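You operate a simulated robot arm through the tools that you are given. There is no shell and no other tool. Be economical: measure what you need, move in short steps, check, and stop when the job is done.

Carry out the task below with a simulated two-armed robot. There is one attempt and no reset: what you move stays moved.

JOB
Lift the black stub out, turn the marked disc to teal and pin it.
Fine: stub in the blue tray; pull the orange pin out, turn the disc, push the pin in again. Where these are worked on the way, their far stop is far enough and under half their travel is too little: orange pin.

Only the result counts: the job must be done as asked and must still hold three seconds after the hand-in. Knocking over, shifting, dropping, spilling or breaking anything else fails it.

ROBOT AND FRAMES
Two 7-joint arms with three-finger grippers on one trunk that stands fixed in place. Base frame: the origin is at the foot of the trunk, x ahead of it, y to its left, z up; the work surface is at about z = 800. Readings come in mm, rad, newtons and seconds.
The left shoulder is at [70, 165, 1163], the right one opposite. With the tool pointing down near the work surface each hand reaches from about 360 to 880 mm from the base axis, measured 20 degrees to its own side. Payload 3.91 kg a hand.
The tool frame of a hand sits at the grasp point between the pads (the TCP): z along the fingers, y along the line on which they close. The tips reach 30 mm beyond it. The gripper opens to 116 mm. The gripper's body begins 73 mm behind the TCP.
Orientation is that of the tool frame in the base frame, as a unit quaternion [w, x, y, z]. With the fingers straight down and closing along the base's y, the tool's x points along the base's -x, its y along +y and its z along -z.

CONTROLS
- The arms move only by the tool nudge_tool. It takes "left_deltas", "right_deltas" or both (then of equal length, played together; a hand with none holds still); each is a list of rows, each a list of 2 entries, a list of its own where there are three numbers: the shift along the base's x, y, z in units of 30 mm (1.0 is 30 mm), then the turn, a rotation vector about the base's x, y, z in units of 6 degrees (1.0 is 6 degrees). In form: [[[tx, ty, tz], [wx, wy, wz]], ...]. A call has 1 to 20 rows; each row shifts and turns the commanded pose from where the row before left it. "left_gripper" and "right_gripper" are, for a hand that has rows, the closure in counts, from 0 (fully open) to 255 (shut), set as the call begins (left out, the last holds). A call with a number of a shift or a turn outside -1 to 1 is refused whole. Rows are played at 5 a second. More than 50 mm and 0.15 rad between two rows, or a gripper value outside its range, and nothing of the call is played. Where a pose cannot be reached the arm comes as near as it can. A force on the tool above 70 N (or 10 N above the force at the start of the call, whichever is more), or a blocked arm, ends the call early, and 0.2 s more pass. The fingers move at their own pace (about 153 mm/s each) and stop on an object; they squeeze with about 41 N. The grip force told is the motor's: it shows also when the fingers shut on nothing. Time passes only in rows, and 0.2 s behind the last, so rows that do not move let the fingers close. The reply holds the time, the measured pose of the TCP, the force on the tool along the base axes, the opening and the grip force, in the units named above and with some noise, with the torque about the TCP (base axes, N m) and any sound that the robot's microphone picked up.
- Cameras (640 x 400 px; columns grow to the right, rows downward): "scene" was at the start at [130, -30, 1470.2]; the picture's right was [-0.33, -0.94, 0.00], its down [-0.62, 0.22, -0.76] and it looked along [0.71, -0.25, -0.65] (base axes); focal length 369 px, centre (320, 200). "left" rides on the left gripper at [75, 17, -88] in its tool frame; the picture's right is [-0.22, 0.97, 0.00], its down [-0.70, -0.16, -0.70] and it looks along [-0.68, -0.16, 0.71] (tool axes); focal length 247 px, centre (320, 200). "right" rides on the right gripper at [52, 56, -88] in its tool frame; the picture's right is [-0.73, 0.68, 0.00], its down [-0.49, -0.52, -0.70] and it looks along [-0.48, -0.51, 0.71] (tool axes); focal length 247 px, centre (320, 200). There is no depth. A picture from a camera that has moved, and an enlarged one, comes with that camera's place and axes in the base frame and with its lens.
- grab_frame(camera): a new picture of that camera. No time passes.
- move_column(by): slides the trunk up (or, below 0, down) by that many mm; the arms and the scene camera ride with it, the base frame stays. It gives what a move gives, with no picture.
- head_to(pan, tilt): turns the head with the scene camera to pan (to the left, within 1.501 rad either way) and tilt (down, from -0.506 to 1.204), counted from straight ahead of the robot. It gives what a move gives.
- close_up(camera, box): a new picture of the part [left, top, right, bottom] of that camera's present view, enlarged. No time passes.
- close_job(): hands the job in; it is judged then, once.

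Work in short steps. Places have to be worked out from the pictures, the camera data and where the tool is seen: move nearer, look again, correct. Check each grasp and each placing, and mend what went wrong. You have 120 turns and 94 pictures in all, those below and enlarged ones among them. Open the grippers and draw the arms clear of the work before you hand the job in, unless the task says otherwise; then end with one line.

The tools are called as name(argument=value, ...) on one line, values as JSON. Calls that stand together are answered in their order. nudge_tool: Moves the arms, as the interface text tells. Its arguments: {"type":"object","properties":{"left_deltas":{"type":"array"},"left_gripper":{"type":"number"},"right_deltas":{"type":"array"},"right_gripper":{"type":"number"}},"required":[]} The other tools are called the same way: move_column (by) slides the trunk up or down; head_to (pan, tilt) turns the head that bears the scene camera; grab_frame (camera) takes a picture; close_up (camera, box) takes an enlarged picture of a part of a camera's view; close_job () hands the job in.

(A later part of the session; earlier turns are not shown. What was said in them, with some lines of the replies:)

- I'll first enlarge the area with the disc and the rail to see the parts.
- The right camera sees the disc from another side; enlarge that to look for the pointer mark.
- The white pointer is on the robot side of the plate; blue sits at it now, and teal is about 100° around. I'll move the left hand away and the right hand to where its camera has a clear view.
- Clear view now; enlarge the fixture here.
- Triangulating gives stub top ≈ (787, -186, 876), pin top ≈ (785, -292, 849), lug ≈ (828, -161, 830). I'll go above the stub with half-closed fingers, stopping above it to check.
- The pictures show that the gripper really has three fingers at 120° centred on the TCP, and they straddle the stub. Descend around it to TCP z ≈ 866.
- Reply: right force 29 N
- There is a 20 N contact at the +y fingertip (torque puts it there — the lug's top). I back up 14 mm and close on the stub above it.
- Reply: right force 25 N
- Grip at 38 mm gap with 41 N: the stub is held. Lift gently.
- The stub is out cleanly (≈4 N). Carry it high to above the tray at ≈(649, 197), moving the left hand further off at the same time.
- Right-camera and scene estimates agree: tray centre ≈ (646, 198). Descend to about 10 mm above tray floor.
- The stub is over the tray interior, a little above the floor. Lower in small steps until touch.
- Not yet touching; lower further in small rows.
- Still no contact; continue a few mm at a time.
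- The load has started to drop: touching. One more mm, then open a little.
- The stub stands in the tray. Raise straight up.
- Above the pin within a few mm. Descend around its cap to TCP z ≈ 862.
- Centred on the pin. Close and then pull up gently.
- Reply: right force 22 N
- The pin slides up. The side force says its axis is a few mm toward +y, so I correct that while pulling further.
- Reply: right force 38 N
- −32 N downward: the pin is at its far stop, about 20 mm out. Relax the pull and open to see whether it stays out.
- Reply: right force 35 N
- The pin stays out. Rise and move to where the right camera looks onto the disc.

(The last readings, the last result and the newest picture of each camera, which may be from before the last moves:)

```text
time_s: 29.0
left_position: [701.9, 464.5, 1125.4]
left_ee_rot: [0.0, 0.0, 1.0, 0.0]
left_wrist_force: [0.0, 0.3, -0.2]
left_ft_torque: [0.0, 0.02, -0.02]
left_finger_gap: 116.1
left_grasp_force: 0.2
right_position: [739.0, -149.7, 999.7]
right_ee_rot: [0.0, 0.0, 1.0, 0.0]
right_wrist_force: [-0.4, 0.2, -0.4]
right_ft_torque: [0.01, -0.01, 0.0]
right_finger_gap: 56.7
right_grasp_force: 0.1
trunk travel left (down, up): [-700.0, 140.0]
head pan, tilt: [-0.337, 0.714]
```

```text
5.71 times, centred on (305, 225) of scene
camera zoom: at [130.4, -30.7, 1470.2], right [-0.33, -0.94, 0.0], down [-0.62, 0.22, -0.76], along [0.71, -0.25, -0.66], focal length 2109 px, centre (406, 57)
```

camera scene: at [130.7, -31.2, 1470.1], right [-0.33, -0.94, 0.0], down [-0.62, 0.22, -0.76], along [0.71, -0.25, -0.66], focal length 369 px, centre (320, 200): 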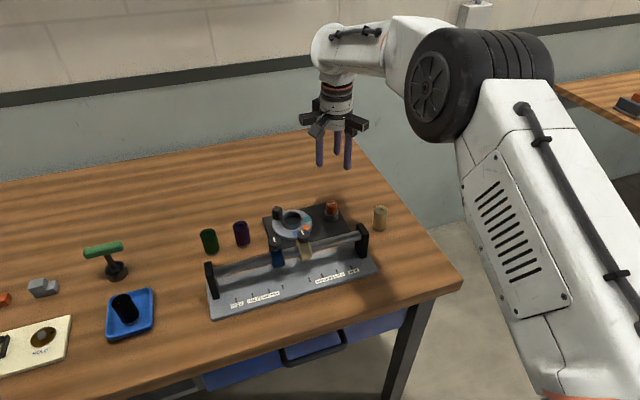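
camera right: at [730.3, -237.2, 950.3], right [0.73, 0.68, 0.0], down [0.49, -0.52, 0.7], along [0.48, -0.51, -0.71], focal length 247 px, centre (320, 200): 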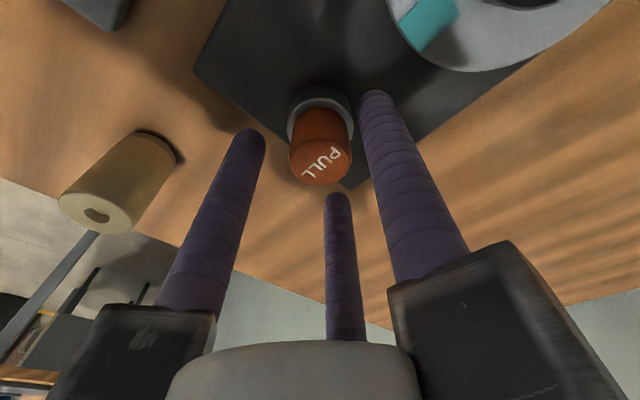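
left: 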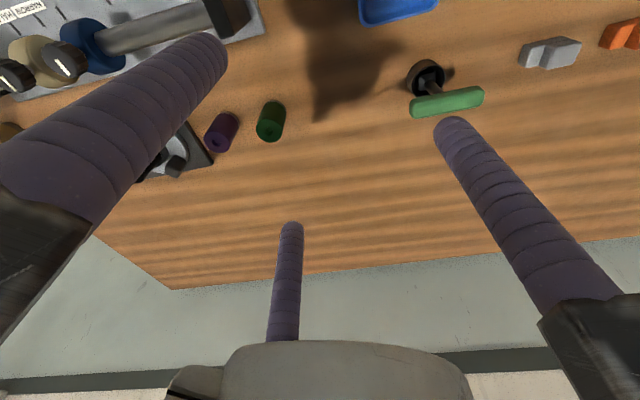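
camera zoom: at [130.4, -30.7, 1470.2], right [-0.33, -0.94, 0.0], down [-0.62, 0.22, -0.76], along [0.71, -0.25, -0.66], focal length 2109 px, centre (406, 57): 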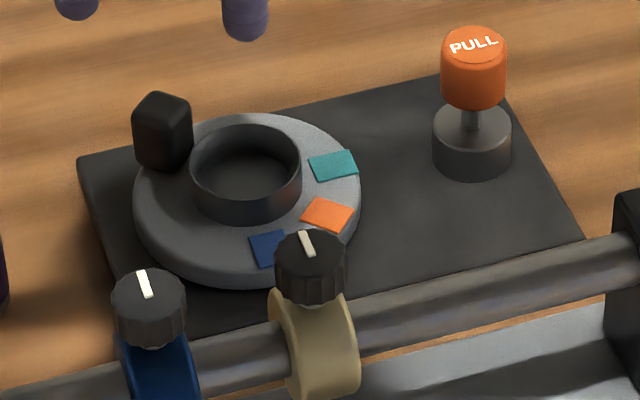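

The lug is hidden behind a finger here. Shift the hand a bit so the camera sees it.

nudge_tool(right_deltas=[[[0.9, 0.85, 0], [0, 0, 0]], [[0.4, 0.4, 0], [0, 0, 0]], [[0, 0, 0], [0, 0, 0]]])

close_up(camera="right", box=[220, 20, 380, 180])

```text
time_s: 29.8
left_position: [702.1, 464.7, 1126.3]
left_ee_rot: [0.001, 0.0, 1.0, 0.0]
left_wrist_force: [0.0, -0.9, 0.5]
left_ft_torque: [0.0, 0.03, 0.0]
left_finger_gap: 116.1
left_grasp_force: 0.1
right_position: [777.1, -115.0, 1001.1]
right_ee_rot: [0.0, -0.001, 1.0, 0.0]
right_wrist_force: [0.2, -0.8, 0.1]
right_ft_torque: [0.03, -0.02, -0.03]
right_finger_gap: 56.7
right_grasp_force: 0.1
trunk travel left (down, up): [-700.0, 140.0]
head pan, tilt: [-0.337, 0.714]
```

```text
2.50 times, centred on (300, 100) of right
camera zoom: at [725.3, -59.0, 1090.4], right [0.73, 0.68, 0.0], down [0.49, -0.52, 0.7], along [0.48, -0.51, -0.71], focal length 617 px, centre (370, 450)
```

zoom: 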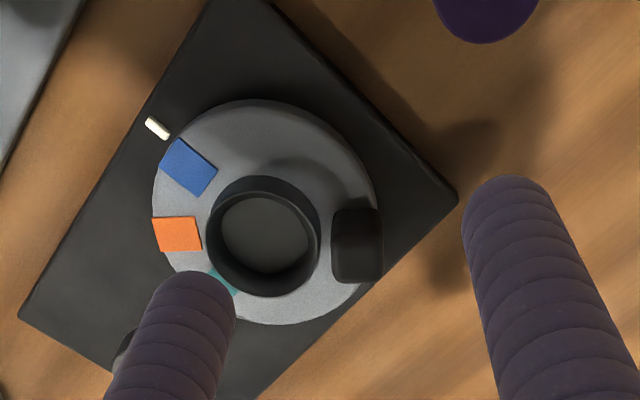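

Combining views: disc axis ≈ (779, -184), lug at ≈45°, blue/orange/teal at ≈180°/225°/270° with the pointer at 180°, so teal needs −90° (clockwise from above). I'll grip the hub with the three fingers set symmetric about the lug (+15° yaw), approaching from above.

nudge_tool(right_deltas=[[[0.03, -0.77, 0], [0, 0, 0.85]], [[0.03, -0.77, 0], [0, 0, 0.85]], [[0, -0.77, 0], [0, 0, 0.8]], [[0, 0, -0.9], [0, 0, 0]], [[0, 0, -0.9], [0, 0, 0]], [[0, 0, -0.9], [0, 0, 0]], [[0, 0, 0], [0, 0, 0]]], right_gripper=95)

grab_frame(camera="right")

close_up(camera="scene", box=[240, 140, 360, 250])

```text
time_s: 31.4
left_position: [701.8, 465.3, 1126.3]
left_ee_rot: [0.0, 0.0, 1.0, 0.0]
left_wrist_force: [-0.9, 0.6, 0.6]
left_ft_torque: [0.0, -0.03, -0.01]
left_finger_gap: 116.1
left_grasp_force: 0.2
right_position: [775.9, -182.3, 919.0]
right_ee_rot: [0.0, -0.131, 0.991, 0.0]
right_wrist_force: [0.4, -0.2, -0.7]
right_ft_torque: [0.03, -0.03, 0.0]
right_finger_gap: 72.8
right_grasp_force: 0.1
trunk travel left (down, up): [-700.0, 140.0]
head pan, tilt: [-0.337, 0.714]
```

```text
59 pictures are left
camera right: at [711.1, -141.4, 1007.0], right [0.53, 0.85, 0.0], down [0.6, -0.38, 0.7], along [0.59, -0.37, -0.71], focal length 247 px, centre (320, 200)
```

right: 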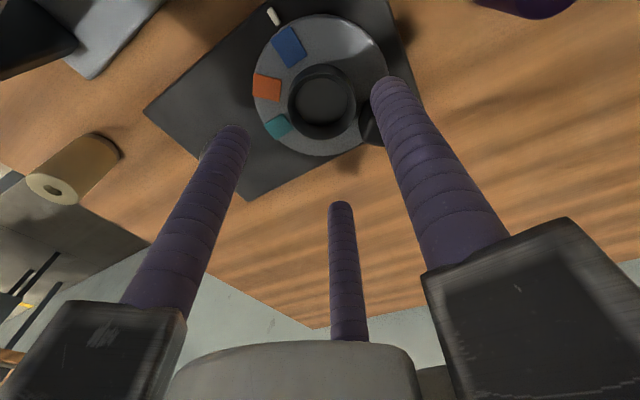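

```text
3.64 times, centred on (300, 195) of scene
camera zoom: at [129.8, -29.6, 1470.3], right [-0.33, -0.94, 0.0], down [-0.62, 0.22, -0.76], along [0.71, -0.25, -0.65], focal length 1342 px, centre (393, 218)
```

zoom: 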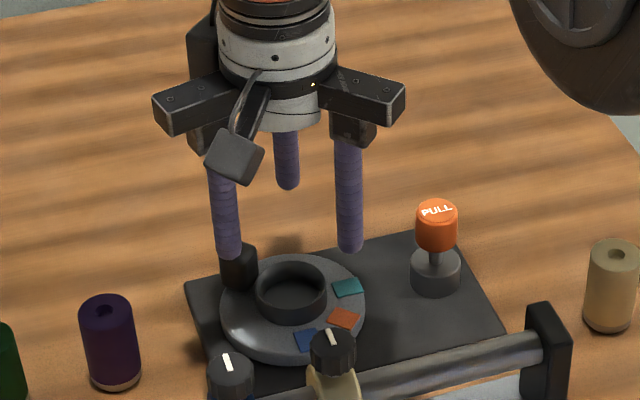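

Aligned over the hub. Descend in two stages, watching the force.

nudge_tool(right_deltas=[[[0.05, 0, -0.7], [0, 0, 0]], [[0, 0, -0.7], [0, 0, 0]], [[0, 0, 0], [0, 0, 0]]])

nudge_tool(right_deltas=[[[0, 0, -0.35], [0, 0, 0]], [[0, 0, 0], [0, 0, 0]]])

close_up(camera="scene", box=[240, 140, 360, 250])

grab_frame(camera="right")

```text
time_s: 32.2
left_position: [701.1, 465.5, 1127.0]
left_ee_rot: [-0.001, -0.001, 1.0, 0.001]
left_wrist_force: [-0.4, -0.1, 0.1]
left_ft_torque: [0.02, -0.04, 0.01]
left_finger_gap: 116.0
left_grasp_force: 0.0
right_position: [781.1, -184.0, 878.5]
right_ee_rot: [-0.001, -0.13, 0.992, -0.001]
right_wrist_force: [-0.7, 0.2, -0.9]
right_ft_torque: [0.0, -0.01, 0.02]
right_finger_gap: 72.9
right_grasp_force: 0.0
trunk travel left (down, up): [-700.0, 140.0]
head pan, tilt: [-0.337, 0.714]
```

```text
time_s: 32.8
left_position: [700.7, 465.9, 1126.0]
left_ee_rot: [0.0, 0.0, 1.0, 0.0]
left_wrist_force: [-0.4, 0.3, -0.4]
left_ft_torque: [0.01, -0.05, 0.0]
left_finger_gap: 116.0
left_grasp_force: 0.2
right_position: [780.2, -184.0, 869.1]
right_ee_rot: [-0.001, -0.13, 0.991, 0.0]
right_wrist_force: [-0.4, -0.2, 0.2]
right_ft_torque: [0.04, 0.03, 0.0]
right_finger_gap: 72.8
right_grasp_force: 0.1
trunk travel left (down, up): [-700.0, 140.0]
head pan, tilt: [-0.337, 0.714]
```

```text
3.64 times, centred on (300, 195) of scene
camera zoom: at [129.7, -29.8, 1470.3], right [-0.33, -0.94, 0.0], down [-0.62, 0.22, -0.76], along [0.71, -0.25, -0.65], focal length 1342 px, centre (393, 218)
```

zoom: 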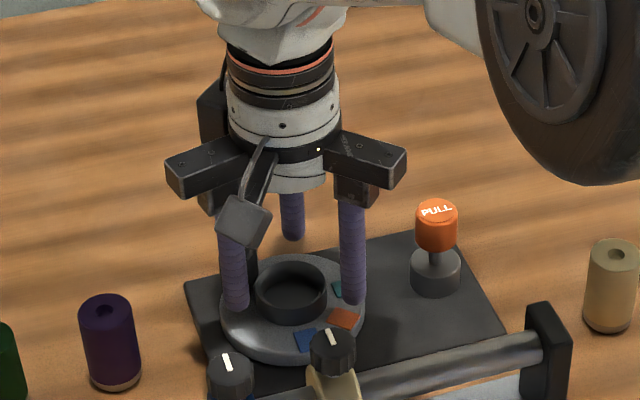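

```text
56 pictures are left
camera right: at [714.3, -143.9, 956.8], right [0.53, 0.85, 0.0], down [0.6, -0.38, 0.7], along [0.59, -0.37, -0.71], focal length 247 px, centre (320, 200)
```

right: 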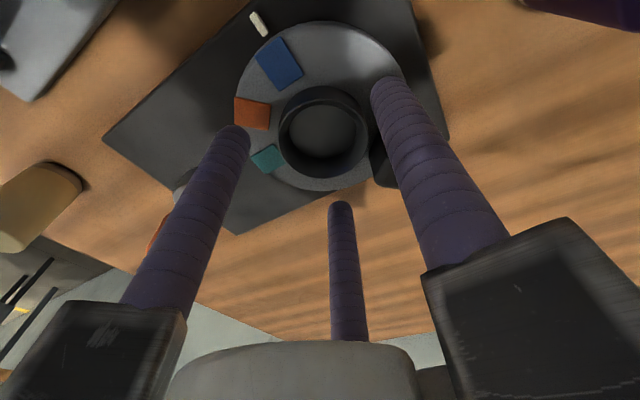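

Camera puts the hub centre about 4 mm to −x,+y of the hand; correct and lower to z ≈ 847.

nudge_tool(right_deltas=[[[-0.12, 0.1, -0.3], [0, 0, 0]], [[0, 0, -0.4], [0, 0, 0]], [[0, 0, 0], [0, 0, 0]]])

close_up(camera="scene", box=[240, 140, 360, 250])

grab_frame(camera="right")

```text
time_s: 33.6
left_position: [697.0, 466.5, 1127.8]
left_ee_rot: [0.002, 0.0, 1.0, -0.002]
left_wrist_force: [0.5, 0.2, -0.5]
left_ft_torque: [-0.01, 0.0, 0.02]
left_finger_gap: 116.1
left_grasp_force: 0.1
right_position: [776.7, -179.7, 856.4]
right_ee_rot: [0.006, -0.13, 0.991, -0.002]
right_wrist_force: [7.3, -2.2, 37.7]
right_ft_torque: [-0.52, 0.82, 0.04]
right_finger_gap: 73.0
right_grasp_force: 0.2
trunk travel left (down, up): [-700.0, 140.0]
head pan, tilt: [-0.337, 0.714]
```

```text
3.64 times, centred on (300, 195) of scene
camera zoom: at [125.1, -28.8, 1471.3], right [-0.33, -0.94, 0.0], down [-0.62, 0.22, -0.76], along [0.72, -0.25, -0.65], focal length 1342 px, centre (393, 218)
```

zoom: 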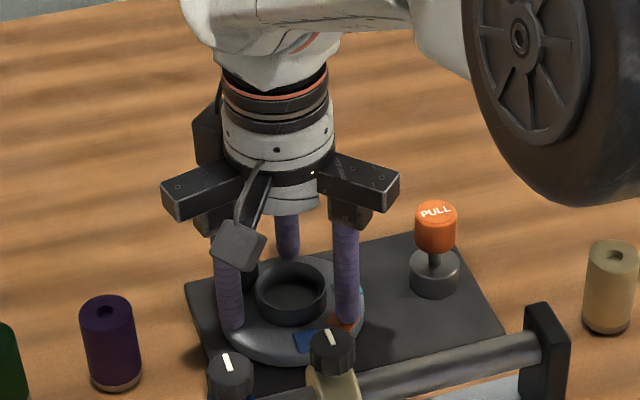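

```text
54 pictures are left
camera right: at [711.0, -138.8, 943.5], right [0.53, 0.85, 0.01], down [0.6, -0.38, 0.71], along [0.6, -0.37, -0.71], focal length 247 px, centre (320, 200)
```

right: 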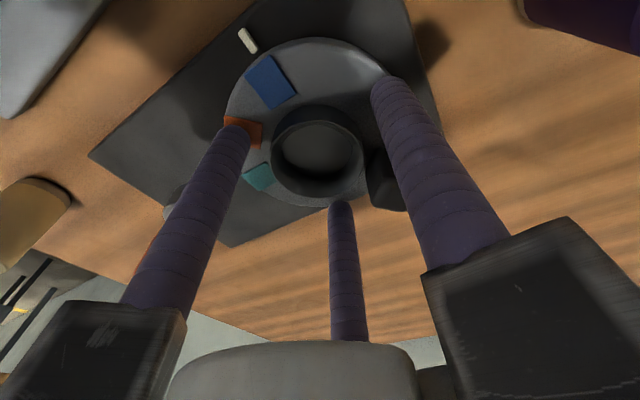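

Fingertips touched the disc surface (z ≈ 825; triangulating the marks gives a surface at ≈822 and axis ≈ (779, -181)). Back up a few mm, then close on the hub.

nudge_tool(right_deltas=[[[0.03, -0.03, 0.36], [0, 0, 0]], [[0, 0, 0], [0, 0, 0]]])

nudge_tool(right_deltas=[[[0, 0, 0], [0, 0, 0]], [[0, 0, 0], [0, 0, 0]], [[0, 0, 0], [0, 0, 0]]], right_gripper=255)

close_up(camera="scene", box=[240, 140, 360, 250])

grab_frame(camera="right")

```text
time_s: 34.2
left_position: [702.3, 466.0, 1126.7]
left_ee_rot: [0.0, 0.0, 1.0, 0.0]
left_wrist_force: [0.5, 0.5, -0.2]
left_ft_torque: [-0.01, 0.03, 0.01]
left_finger_gap: 116.0
left_grasp_force: 0.1
right_position: [774.5, -179.2, 856.7]
right_ee_rot: [-0.003, -0.13, 0.991, 0.001]
right_wrist_force: [-1.2, 0.1, 3.3]
right_ft_torque: [-0.05, -0.15, -0.02]
right_finger_gap: 72.3
right_grasp_force: 0.0
trunk travel left (down, up): [-700.0, 140.0]
head pan, tilt: [-0.337, 0.714]
```

```text
time_s: 35.0
left_position: [701.9, 465.7, 1126.9]
left_ee_rot: [0.0, 0.0, 1.0, 0.0]
left_wrist_force: [0.6, 0.2, 0.1]
left_ft_torque: [0.02, 0.01, -0.01]
left_finger_gap: 116.2
left_grasp_force: 0.0
right_position: [776.0, -179.1, 856.1]
right_ee_rot: [-0.004, -0.131, 0.991, 0.001]
right_wrist_force: [-9.1, 1.4, -11.8]
right_ft_torque: [-0.41, -0.44, 0.02]
right_finger_gap: 50.1
right_grasp_force: 44.5
trunk travel left (down, up): [-700.0, 140.0]
head pan, tilt: [-0.337, 0.714]
```

```text
3.64 times, centred on (300, 195) of scene
camera zoom: at [130.2, -30.0, 1470.0], right [-0.33, -0.94, 0.0], down [-0.62, 0.22, -0.76], along [0.71, -0.25, -0.66], focal length 1342 px, centre (393, 218)
```

zoom: 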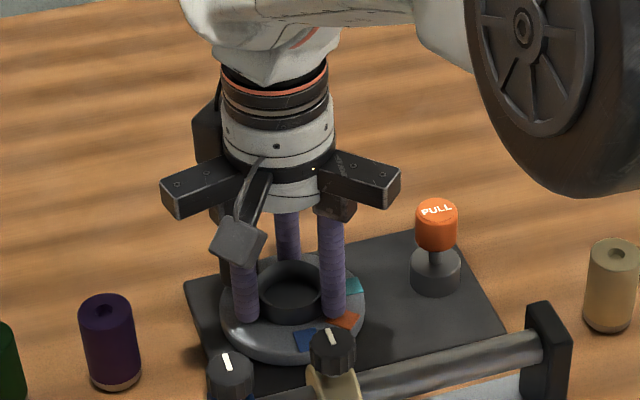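

```text
52 pictures are left
camera right: at [711.1, -139.0, 944.8], right [0.53, 0.85, 0.0], down [0.61, -0.38, 0.7], along [0.59, -0.37, -0.72], focal length 247 px, centre (320, 200)
```

right: 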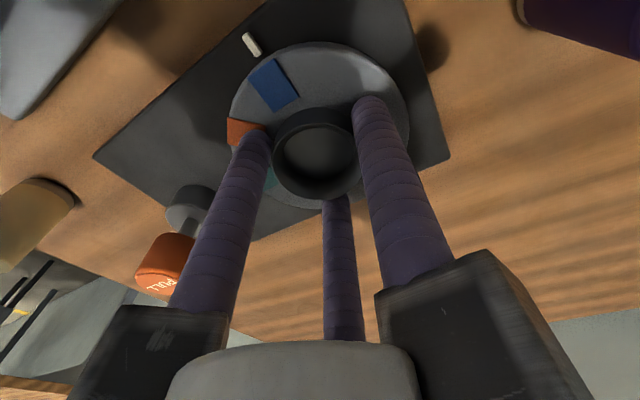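

Hub is gripped (gap 50 mm). Try a first 18° clockwise.

nudge_tool(right_deltas=[[[0, 0, 0], [0, 0, -0.6]], [[0, 0, 0], [0, 0, -0.8]], [[0, 0, 0], [0, 0, -0.8]], [[0, 0, 0], [0, 0, -0.8]]])

close_up(camera="scene", box=[240, 140, 360, 250])

```text
time_s: 36.0
left_position: [701.3, 465.6, 1126.8]
left_ee_rot: [0.0, 0.001, 1.0, 0.0]
left_wrist_force: [0.1, -0.6, -0.3]
left_ft_torque: [0.03, -0.04, -0.02]
left_finger_gap: 116.1
left_grasp_force: 0.1
right_position: [776.1, -179.4, 856.6]
right_ee_rot: [-0.001, 0.026, 1.0, 0.0]
right_wrist_force: [-18.3, 2.0, -15.6]
right_ft_torque: [0.95, 0.56, 0.05]
right_finger_gap: 49.9
right_grasp_force: 45.2
trunk travel left (down, up): [-700.0, 140.0]
head pan, tilt: [-0.337, 0.714]
```

```text
3.64 times, centred on (300, 195) of scene
camera zoom: at [129.9, -30.2, 1470.1], right [-0.33, -0.94, 0.0], down [-0.62, 0.22, -0.76], along [0.71, -0.25, -0.65], focal length 1342 px, centre (393, 218)
```

zoom: 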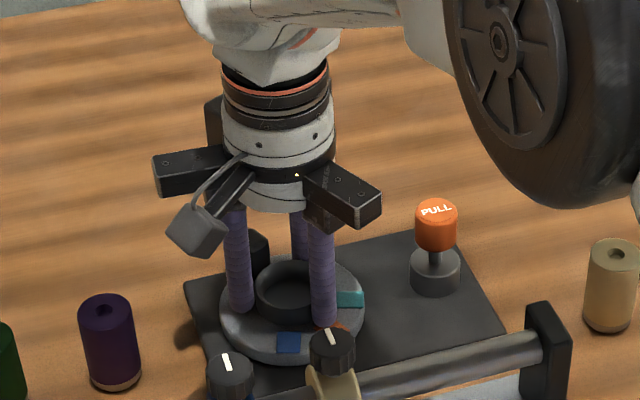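

The disc turns with the grip. Continue, relieving the side force a little.

nudge_tool(right_deltas=[[[-0.08, 0, -0.08], [0, 0, -0.8]], [[0, 0, 0], [0, 0, -0.9]], [[0, 0, 0], [0, 0, -0.9]], [[0, 0, 0], [0, 0, -0.9]], [[0, 0, 0], [0, 0, -0.9]], [[0, 0, 0], [0, 0, -0.9]], [[0, 0, 0], [0, 0, -0.7]]])

close_up(camera="scene", box=[240, 140, 360, 250])

```text
time_s: 37.6
left_position: [703.1, 466.2, 1126.2]
left_ee_rot: [0.0, 0.0, 1.0, 0.0]
left_wrist_force: [-0.3, 0.1, 0.5]
left_ft_torque: [0.01, 0.01, 0.02]
left_finger_gap: 115.9
left_grasp_force: 0.0
right_position: [775.2, -180.2, 855.8]
right_ee_rot: [0.001, 0.334, 0.942, -0.001]
right_wrist_force: [3.9, 3.7, 4.5]
right_ft_torque: [-0.22, -0.01, -0.01]
right_finger_gap: 50.2
right_grasp_force: 44.9
trunk travel left (down, up): [-700.0, 140.0]
head pan, tilt: [-0.337, 0.714]
```

```text
3.64 times, centred on (300, 195) of scene
camera zoom: at [130.2, -29.2, 1470.3], right [-0.33, -0.94, 0.0], down [-0.62, 0.22, -0.76], along [0.71, -0.25, -0.65], focal length 1342 px, centre (393, 218)
```

zoom: 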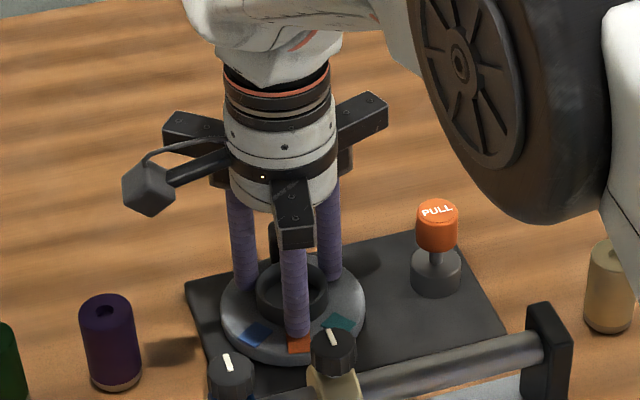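

Turned 54°, all smooth. Turn the remaining 36°.

nudge_tool(right_deltas=[[[0, 0, 0], [0, 0, -0.8]], [[0, 0, 0], [0, 0, -0.9]], [[0, 0, 0], [0, 0, -0.9]], [[0, 0, 0], [0, 0, -0.9]], [[0, 0, 0], [0, 0, -0.9]], [[0, 0, 0], [0, 0, -0.9]], [[0, 0, 0], [0, 0, -0.7]], [[0, 0, 0], [0, 0, 0]]])

close_up(camera="scene", box=[240, 140, 360, 250])

grab_frame(camera="right")

```text
time_s: 39.4
left_position: [702.2, 466.6, 1126.2]
left_ee_rot: [-0.001, 0.0, 1.0, 0.001]
left_wrist_force: [-1.2, -0.2, 0.9]
left_ft_torque: [0.01, 0.01, -0.03]
left_finger_gap: 116.0
left_grasp_force: 0.0
right_position: [775.2, -181.6, 854.7]
right_ee_rot: [0.001, 0.609, 0.793, 0.001]
right_wrist_force: [24.8, -5.3, 16.1]
right_ft_torque: [-0.07, -0.44, 0.53]
right_finger_gap: 49.9
right_grasp_force: 45.4
trunk travel left (down, up): [-700.0, 140.0]
head pan, tilt: [-0.337, 0.714]
```

```text
3.64 times, centred on (300, 195) of scene
camera zoom: at [131.4, -30.1, 1470.2], right [-0.33, -0.94, 0.0], down [-0.62, 0.22, -0.76], along [0.71, -0.25, -0.66], focal length 1342 px, centre (393, 218)
```

zoom: 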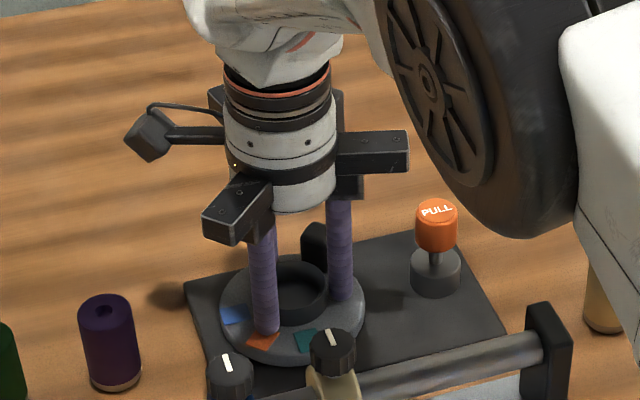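

```text
48 pictures are left
camera right: at [816.1, -115.9, 944.7], right [0.85, -0.53, 0.0], down [-0.38, -0.6, 0.7], along [-0.37, -0.59, -0.72], focal length 247 px, centre (320, 200)
```

right: 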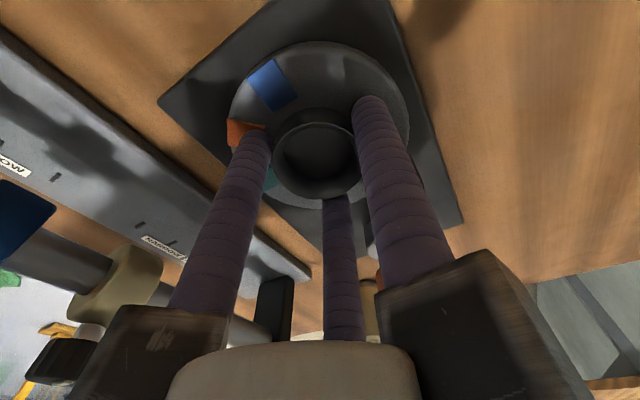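

Teal is now where blue was. Open and rise to check against the pointer.

nudge_tool(right_deltas=[[[0, 0, 0], [0, 0, 0]], [[0, 0, 0], [0, 0, 0]]], right_gripper=95)

nudge_tool(right_deltas=[[[0, 0, 0.7], [0, 0, 0]], [[0, 0, 1], [0, 0, 0]], [[0, 0, 1], [0, 0, 0]], [[0, 0, 1], [0, 0, 0]], [[0, 0, 1], [0, 0, 0]], [[0, 0, 0], [0, 0, 0]]])

close_up(camera="scene", box=[260, 190, 350, 260])

grab_frame(camera="right")

```text
time_s: 40.0
left_position: [698.7, 466.9, 1126.6]
left_ee_rot: [0.001, 0.0, 1.0, -0.001]
left_wrist_force: [-0.3, -0.5, -1.0]
left_ft_torque: [-0.01, 0.0, 0.01]
left_finger_gap: 115.9
left_grasp_force: 0.1
right_position: [769.7, -178.8, 855.3]
right_ee_rot: [-0.001, 0.609, 0.793, -0.001]
right_wrist_force: [-2.4, 5.0, 15.6]
right_ft_torque: [0.34, -0.58, 0.29]
right_finger_gap: 72.0
right_grasp_force: 0.1
trunk travel left (down, up): [-700.0, 140.0]
head pan, tilt: [-0.337, 0.714]
```

```text
time_s: 41.4
left_position: [704.4, 465.2, 1125.6]
left_ee_rot: [0.0, 0.0, 1.0, 0.0]
left_wrist_force: [-0.5, 0.5, 1.7]
left_ft_torque: [0.0, -0.01, -0.02]
left_finger_gap: 115.9
left_grasp_force: 0.0
right_position: [772.5, -180.9, 994.8]
right_ee_rot: [-0.001, 0.608, 0.794, 0.0]
right_wrist_force: [-0.5, -0.1, -0.4]
right_ft_torque: [-0.01, 0.01, -0.02]
right_finger_gap: 72.8
right_grasp_force: 0.1
trunk travel left (down, up): [-700.0, 140.0]
head pan, tilt: [-0.337, 0.714]
```

```text
5.71 times, centred on (305, 225) of scene
camera zoom: at [130.9, -30.0, 1470.1], right [-0.33, -0.94, 0.0], down [-0.62, 0.22, -0.76], along [0.71, -0.25, -0.66], focal length 2109 px, centre (406, 57)
```

zoom: 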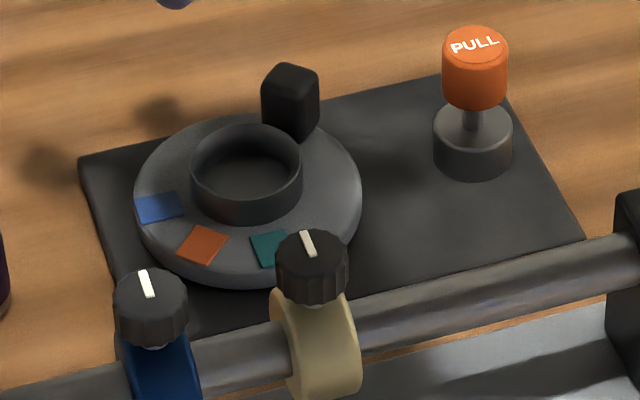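

```text
46 pictures are left
camera right: at [812.7, -116.1, 1082.9], right [0.85, -0.53, 0.0], down [-0.38, -0.61, 0.7], along [-0.37, -0.59, -0.71], focal length 247 px, centre (320, 200)
```

right: 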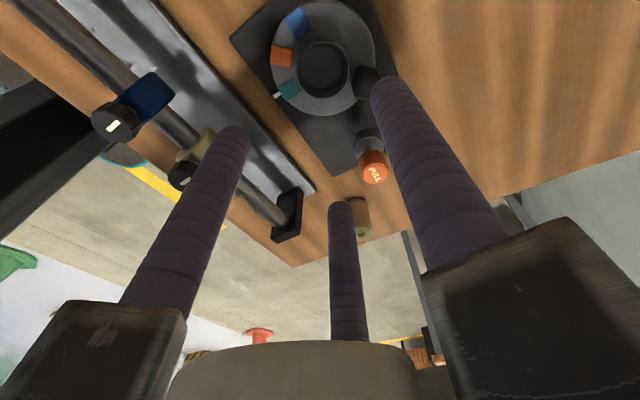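

close_up(camera="right", box=[255, 40, 355, 130])

```text
4.44 times, centred on (305, 85) of right
camera zoom: at [812.7, -116.1, 1082.9], right [0.85, -0.53, 0.0], down [-0.38, -0.61, 0.7], along [-0.37, -0.59, -0.71], focal length 1098 px, centre (387, 711)
```

zoom: 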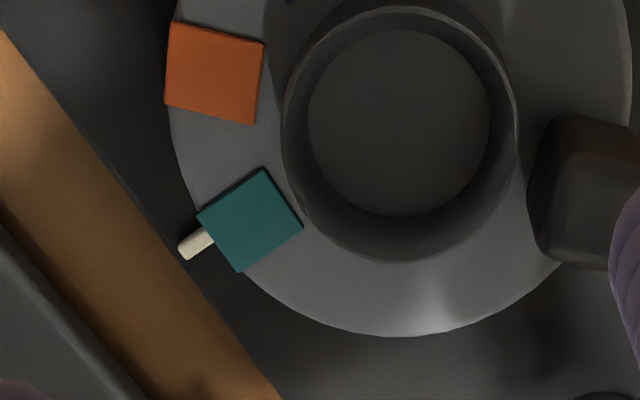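

Teal lines up with the pointer. Now go above the pin with fingers shut, turning the wrist back, ready to push it down.

nudge_tool(right_deltas=[[[0.017, -0.272, 0], [0, 0, 0.96]], [[0.017, -0.272, 0], [0, 0, 0.96]], [[0.017, -0.272, 0], [0, 0, 0.96]], [[0.017, -0.272, 0], [0, 0, 0.96]], [[0.017, -0.272, 0], [0, 0, 0.96]], [[0.017, -0.272, 0], [0, 0, 0.96]], [[0.017, -0.272, 0], [0, 0, 0.96]], [[0.017, -0.272, 0], [0, 0, 0.96]], [[0.017, -0.272, 0], [0, 0, 0.96]], [[0.017, -0.272, 0], [0, 0, 0.96]], [[0.017, -0.272, 0], [0, 0, 0.96]], [[0.017, -0.272, 0], [0, 0, 0.96]], [[0.017, -0.272, 0], [0, 0, 0.96]], [[0, 0, -0.9], [0, 0, 0]], [[0, 0, -0.9], [0, 0, 0]], [[0, 0, -0.8], [0, 0, 0]], [[0, 0, 0], [0, 0, 0]]], right_gripper=255)

grab_frame(camera="right")

close_up(camera="scene", box=[280, 150, 390, 250])

```text
time_s: 45.0
left_position: [701.8, 465.9, 1126.7]
left_ee_rot: [-0.001, 0.001, 1.0, 0.0]
left_wrist_force: [0.2, 0.1, 0.0]
left_ft_torque: [-0.02, -0.04, 0.01]
left_finger_gap: 116.1
left_grasp_force: 0.0
right_position: [779.8, -286.0, 916.9]
right_ee_rot: [0.001, 0.001, 1.0, 0.0]
right_wrist_force: [-1.0, 0.7, -0.3]
right_ft_torque: [0.03, -0.01, 0.02]
right_finger_gap: 9.2
right_grasp_force: 41.0
trunk travel left (down, up): [-700.0, 140.0]
head pan, tilt: [-0.337, 0.714]
```

```text
44 pictures are left
camera right: at [728.6, -229.3, 1006.1], right [0.73, 0.68, 0.0], down [0.49, -0.52, 0.7], along [0.48, -0.51, -0.71], focal length 247 px, centre (320, 200)
```

right: 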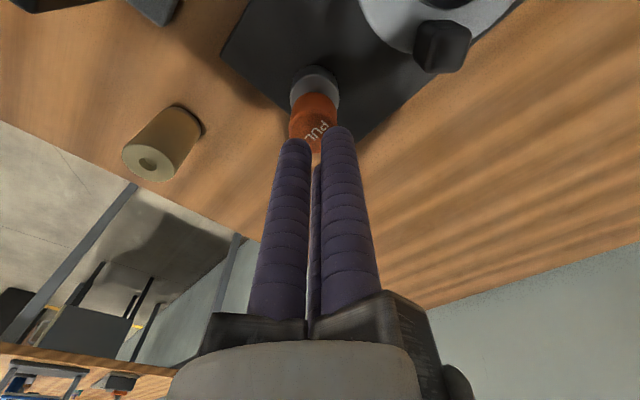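

```text
4.00 times, centred on (335, 200) of scene
camera zoom: at [129.8, -29.8, 1470.3], right [-0.33, -0.94, 0.0], down [-0.62, 0.22, -0.76], along [0.71, -0.25, -0.65], focal length 1476 px, centre (260, 200)
```

zoom: 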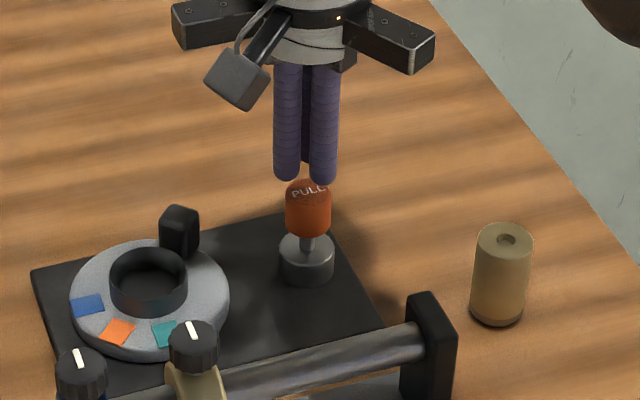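

Centred over the pin cap. Push down in small steps.

nudge_tool(right_deltas=[[[0, 0, -0.3], [0, 0, 0]], [[0, 0, -0.3], [0, 0, 0]], [[0, 0, -0.2], [0, 0, 0]], [[0, 0, 0], [0, 0, 0]]])

nudge_tool(right_deltas=[[[0, 0, -0.2], [0, 0, 0]], [[0, 0, -0.2], [0, 0, 0]], [[0, 0, 0], [0, 0, 0]]])

close_up(camera="scene", box=[280, 150, 390, 250])

```text
time_s: 46.0
left_position: [701.2, 465.9, 1126.5]
left_ee_rot: [0.0, 0.0, 1.0, 0.001]
left_wrist_force: [0.6, 0.0, -0.4]
left_ft_torque: [0.03, 0.02, 0.0]
left_finger_gap: 116.1
left_grasp_force: 0.0
right_position: [778.1, -285.7, 892.0]
right_ee_rot: [-0.001, 0.001, 1.0, 0.0]
right_wrist_force: [-0.2, -0.1, 1.1]
right_ft_torque: [-0.03, 0.01, 0.04]
right_finger_gap: 9.0
right_grasp_force: 41.1
trunk travel left (down, up): [-700.0, 140.0]
head pan, tilt: [-0.337, 0.714]
```

```text
time_s: 46.8
left_position: [698.5, 467.8, 1129.0]
left_ee_rot: [0.002, 0.0, 1.0, -0.001]
left_wrist_force: [0.5, -0.4, 0.1]
left_ft_torque: [-0.01, 0.02, 0.0]
left_finger_gap: 115.9
left_grasp_force: 0.1
right_position: [779.6, -286.0, 888.4]
right_ee_rot: [0.005, 0.002, 1.0, -0.001]
right_wrist_force: [0.8, -0.8, 32.6]
right_ft_torque: [-0.22, 0.36, 0.04]
right_finger_gap: 8.9
right_grasp_force: 40.9
trunk travel left (down, up): [-700.0, 140.0]
head pan, tilt: [-0.337, 0.714]
```

```text
4.00 times, centred on (335, 200) of scene
camera zoom: at [124.8, -28.0, 1471.2], right [-0.33, -0.94, 0.0], down [-0.62, 0.21, -0.76], along [0.72, -0.25, -0.65], focal length 1476 px, centre (260, 200)
```

zoom: 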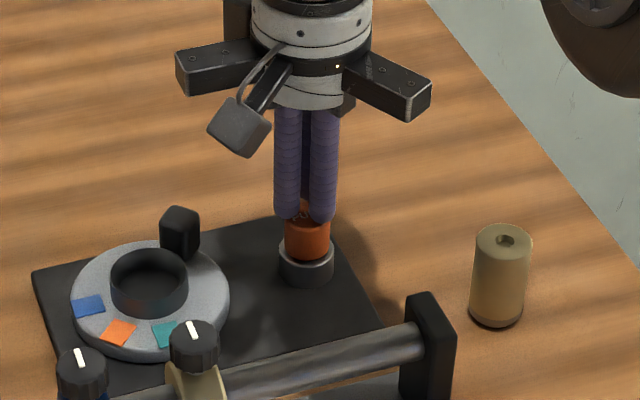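

The pin has gone down and 32 N shows up; press a bit more to be sure of the bottom stop.

nudge_tool(right_deltas=[[[0, 0, -0.12], [0, 0, 0]], [[0, 0, -0.1], [0, 0, 0]], [[0, 0, 0], [0, 0, 0]]])

close_up(camera="scene", box=[280, 150, 390, 250])

```text
time_s: 47.6
left_position: [695.5, 467.6, 1129.3]
left_ee_rot: [0.003, -0.001, 1.0, -0.001]
left_wrist_force: [0.2, -0.3, 0.3]
left_ft_torque: [-0.01, -0.01, 0.0]
left_finger_gap: 115.8
left_grasp_force: 0.1
right_position: [779.7, -286.0, 888.6]
right_ee_rot: [0.009, 0.002, 1.0, -0.002]
right_wrist_force: [1.7, -1.4, 55.6]
right_ft_torque: [-0.35, 0.52, -0.21]
right_finger_gap: 9.0
right_grasp_force: 45.2
trunk travel left (down, up): [-700.0, 140.0]
head pan, tilt: [-0.337, 0.714]
```

```text
4.00 times, centred on (335, 200) of scene
camera zoom: at [121.9, -26.9, 1471.3], right [-0.33, -0.94, 0.0], down [-0.61, 0.21, -0.76], along [0.72, -0.25, -0.65], focal length 1476 px, centre (260, 200)
```

zoom: 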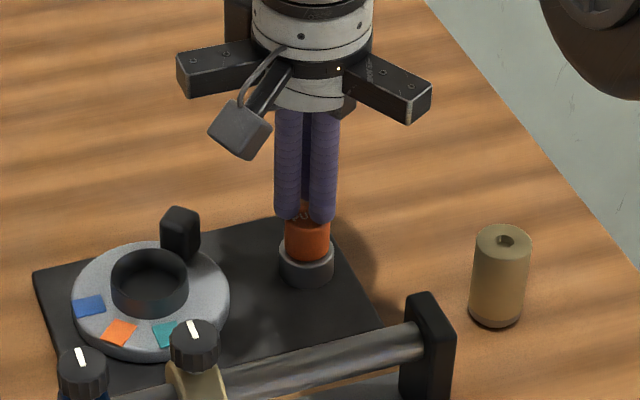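

No further travel at 56 N: bottomed. Rise and compare the pin with the first pictures.

nudge_tool(right_deltas=[[[0, 0, 0.5], [0, 0, 0]], [[0, 0, 1], [0, 0, 0]], [[0, 0, 1], [0, 0, 0]], [[0, 0, 1], [0, 0, 0]], [[0, 0, 1], [0, 0, 0]], [[0, 0, 0], [0, 0, 0]]])

close_up(camera="scene", box=[260, 190, 350, 260])

grab_frame(camera="scene")

```text
time_s: 49.0
left_position: [702.2, 465.2, 1126.2]
left_ee_rot: [0.0, 0.0, 1.0, 0.0]
left_wrist_force: [0.1, 0.7, 0.4]
left_ft_torque: [0.02, 0.01, 0.0]
left_finger_gap: 116.1
left_grasp_force: 0.1
right_position: [779.6, -283.4, 1007.8]
right_ee_rot: [-0.001, 0.001, 1.0, 0.0]
right_wrist_force: [0.9, -0.2, -0.2]
right_ft_torque: [0.0, 0.02, 0.02]
right_finger_gap: 9.3
right_grasp_force: 45.2
trunk travel left (down, up): [-700.0, 140.0]
head pan, tilt: [-0.337, 0.714]
```

```text
5.71 times, centred on (305, 225) of scene
camera zoom: at [130.8, -30.1, 1470.1], right [-0.33, -0.94, 0.0], down [-0.62, 0.22, -0.76], along [0.71, -0.25, -0.66], focal length 2109 px, centre (406, 57)
```

zoom: 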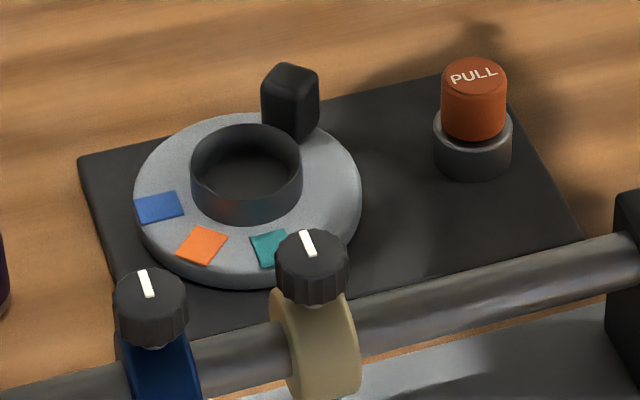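

```text
39 pictures are left
camera scene: at [130.8, -30.1, 1470.1], right [-0.33, -0.94, 0.0], down [-0.62, 0.22, -0.76], along [0.71, -0.25, -0.66], focal length 369 px, centre (320, 200)
```

scene: 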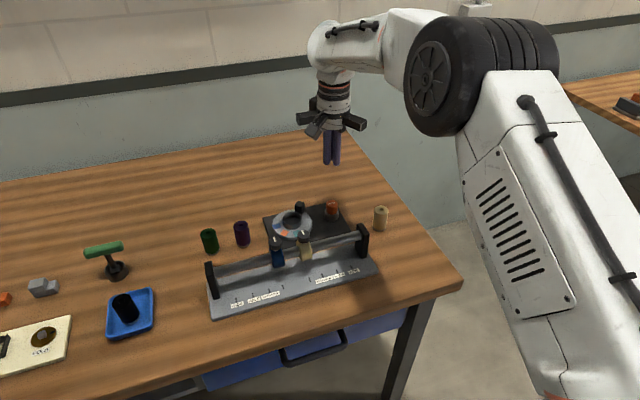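

The pin sits exactly as at the start and teal holds. Check the stub in the tray, draw the right arm back and open its fingers.

nudge_tool(right_deltas=[[[-0.9, -0.3, 0.5], [0, 0, 0]], [[-0.9, -0.3, 0.5], [0, 0, 0]], [[-0.9, -0.3, 0.5], [0, 0, 0]], [[-0.9, -0.3, 0.5], [0, 0, 0]], [[-0.9, 0, 0.5], [0, 0, 0]], [[-0.9, 0, 0.5], [0, 0, 0]]], right_gripper=0)

close_up(camera="scene", box=[90, 260, 180, 350])

close_up(camera="right", box=[380, 0, 580, 140])

```text
time_s: 50.4
left_position: [700.0, 466.2, 1128.0]
left_ee_rot: [0.001, 0.0, 1.0, 0.0]
left_wrist_force: [-0.4, -0.1, -0.8]
left_ft_torque: [-0.02, 0.01, -0.03]
left_finger_gap: 116.0
left_grasp_force: 0.1
right_position: [617.1, -323.6, 1102.5]
right_ee_rot: [0.001, 0.001, 1.0, 0.0]
right_wrist_force: [0.4, -0.5, -0.8]
right_ft_torque: [-0.04, -0.03, -0.02]
right_finger_gap: 115.9
right_grasp_force: 0.1
trunk travel left (down, up): [-700.0, 140.0]
head pan, tilt: [-0.337, 0.714]
```

```text
4.44 times, centred on (135, 305) of scene
camera zoom: at [127.9, -29.3, 1470.4], right [-0.33, -0.94, 0.0], down [-0.62, 0.22, -0.76], along [0.71, -0.25, -0.65], focal length 1640 px, centre (1142, -267)
```

zoom: 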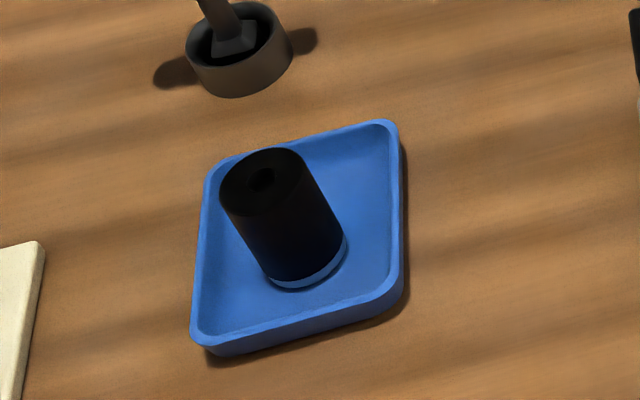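

```text
2.86 times, centred on (480, 70) of right
camera zoom: at [564.4, -266.8, 1190.8], right [0.73, 0.68, 0.0], down [0.48, -0.52, 0.7], along [0.48, -0.51, -0.71], focal length 706 px, centre (-137, 571)
```

zoom: 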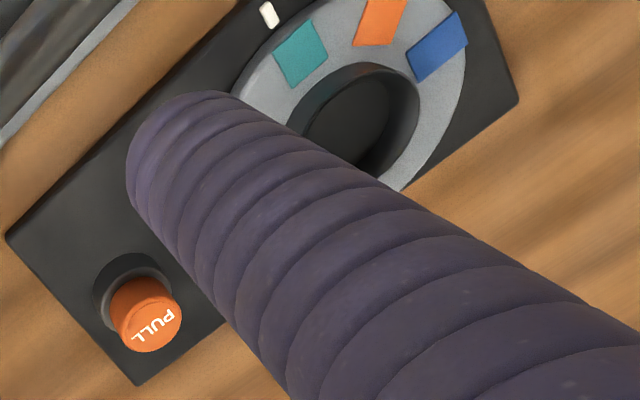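

The stub stands inside the blue tray, teal is at the pointer, the pin is in, and both grippers are open and clear. I'm handing in.

close_job()

```text
The job is handed in.
```

The black stub stands in the blue tray, the disc is turned to teal at the pointer, the orange pin is pushed fully back in, and the job is handed in.
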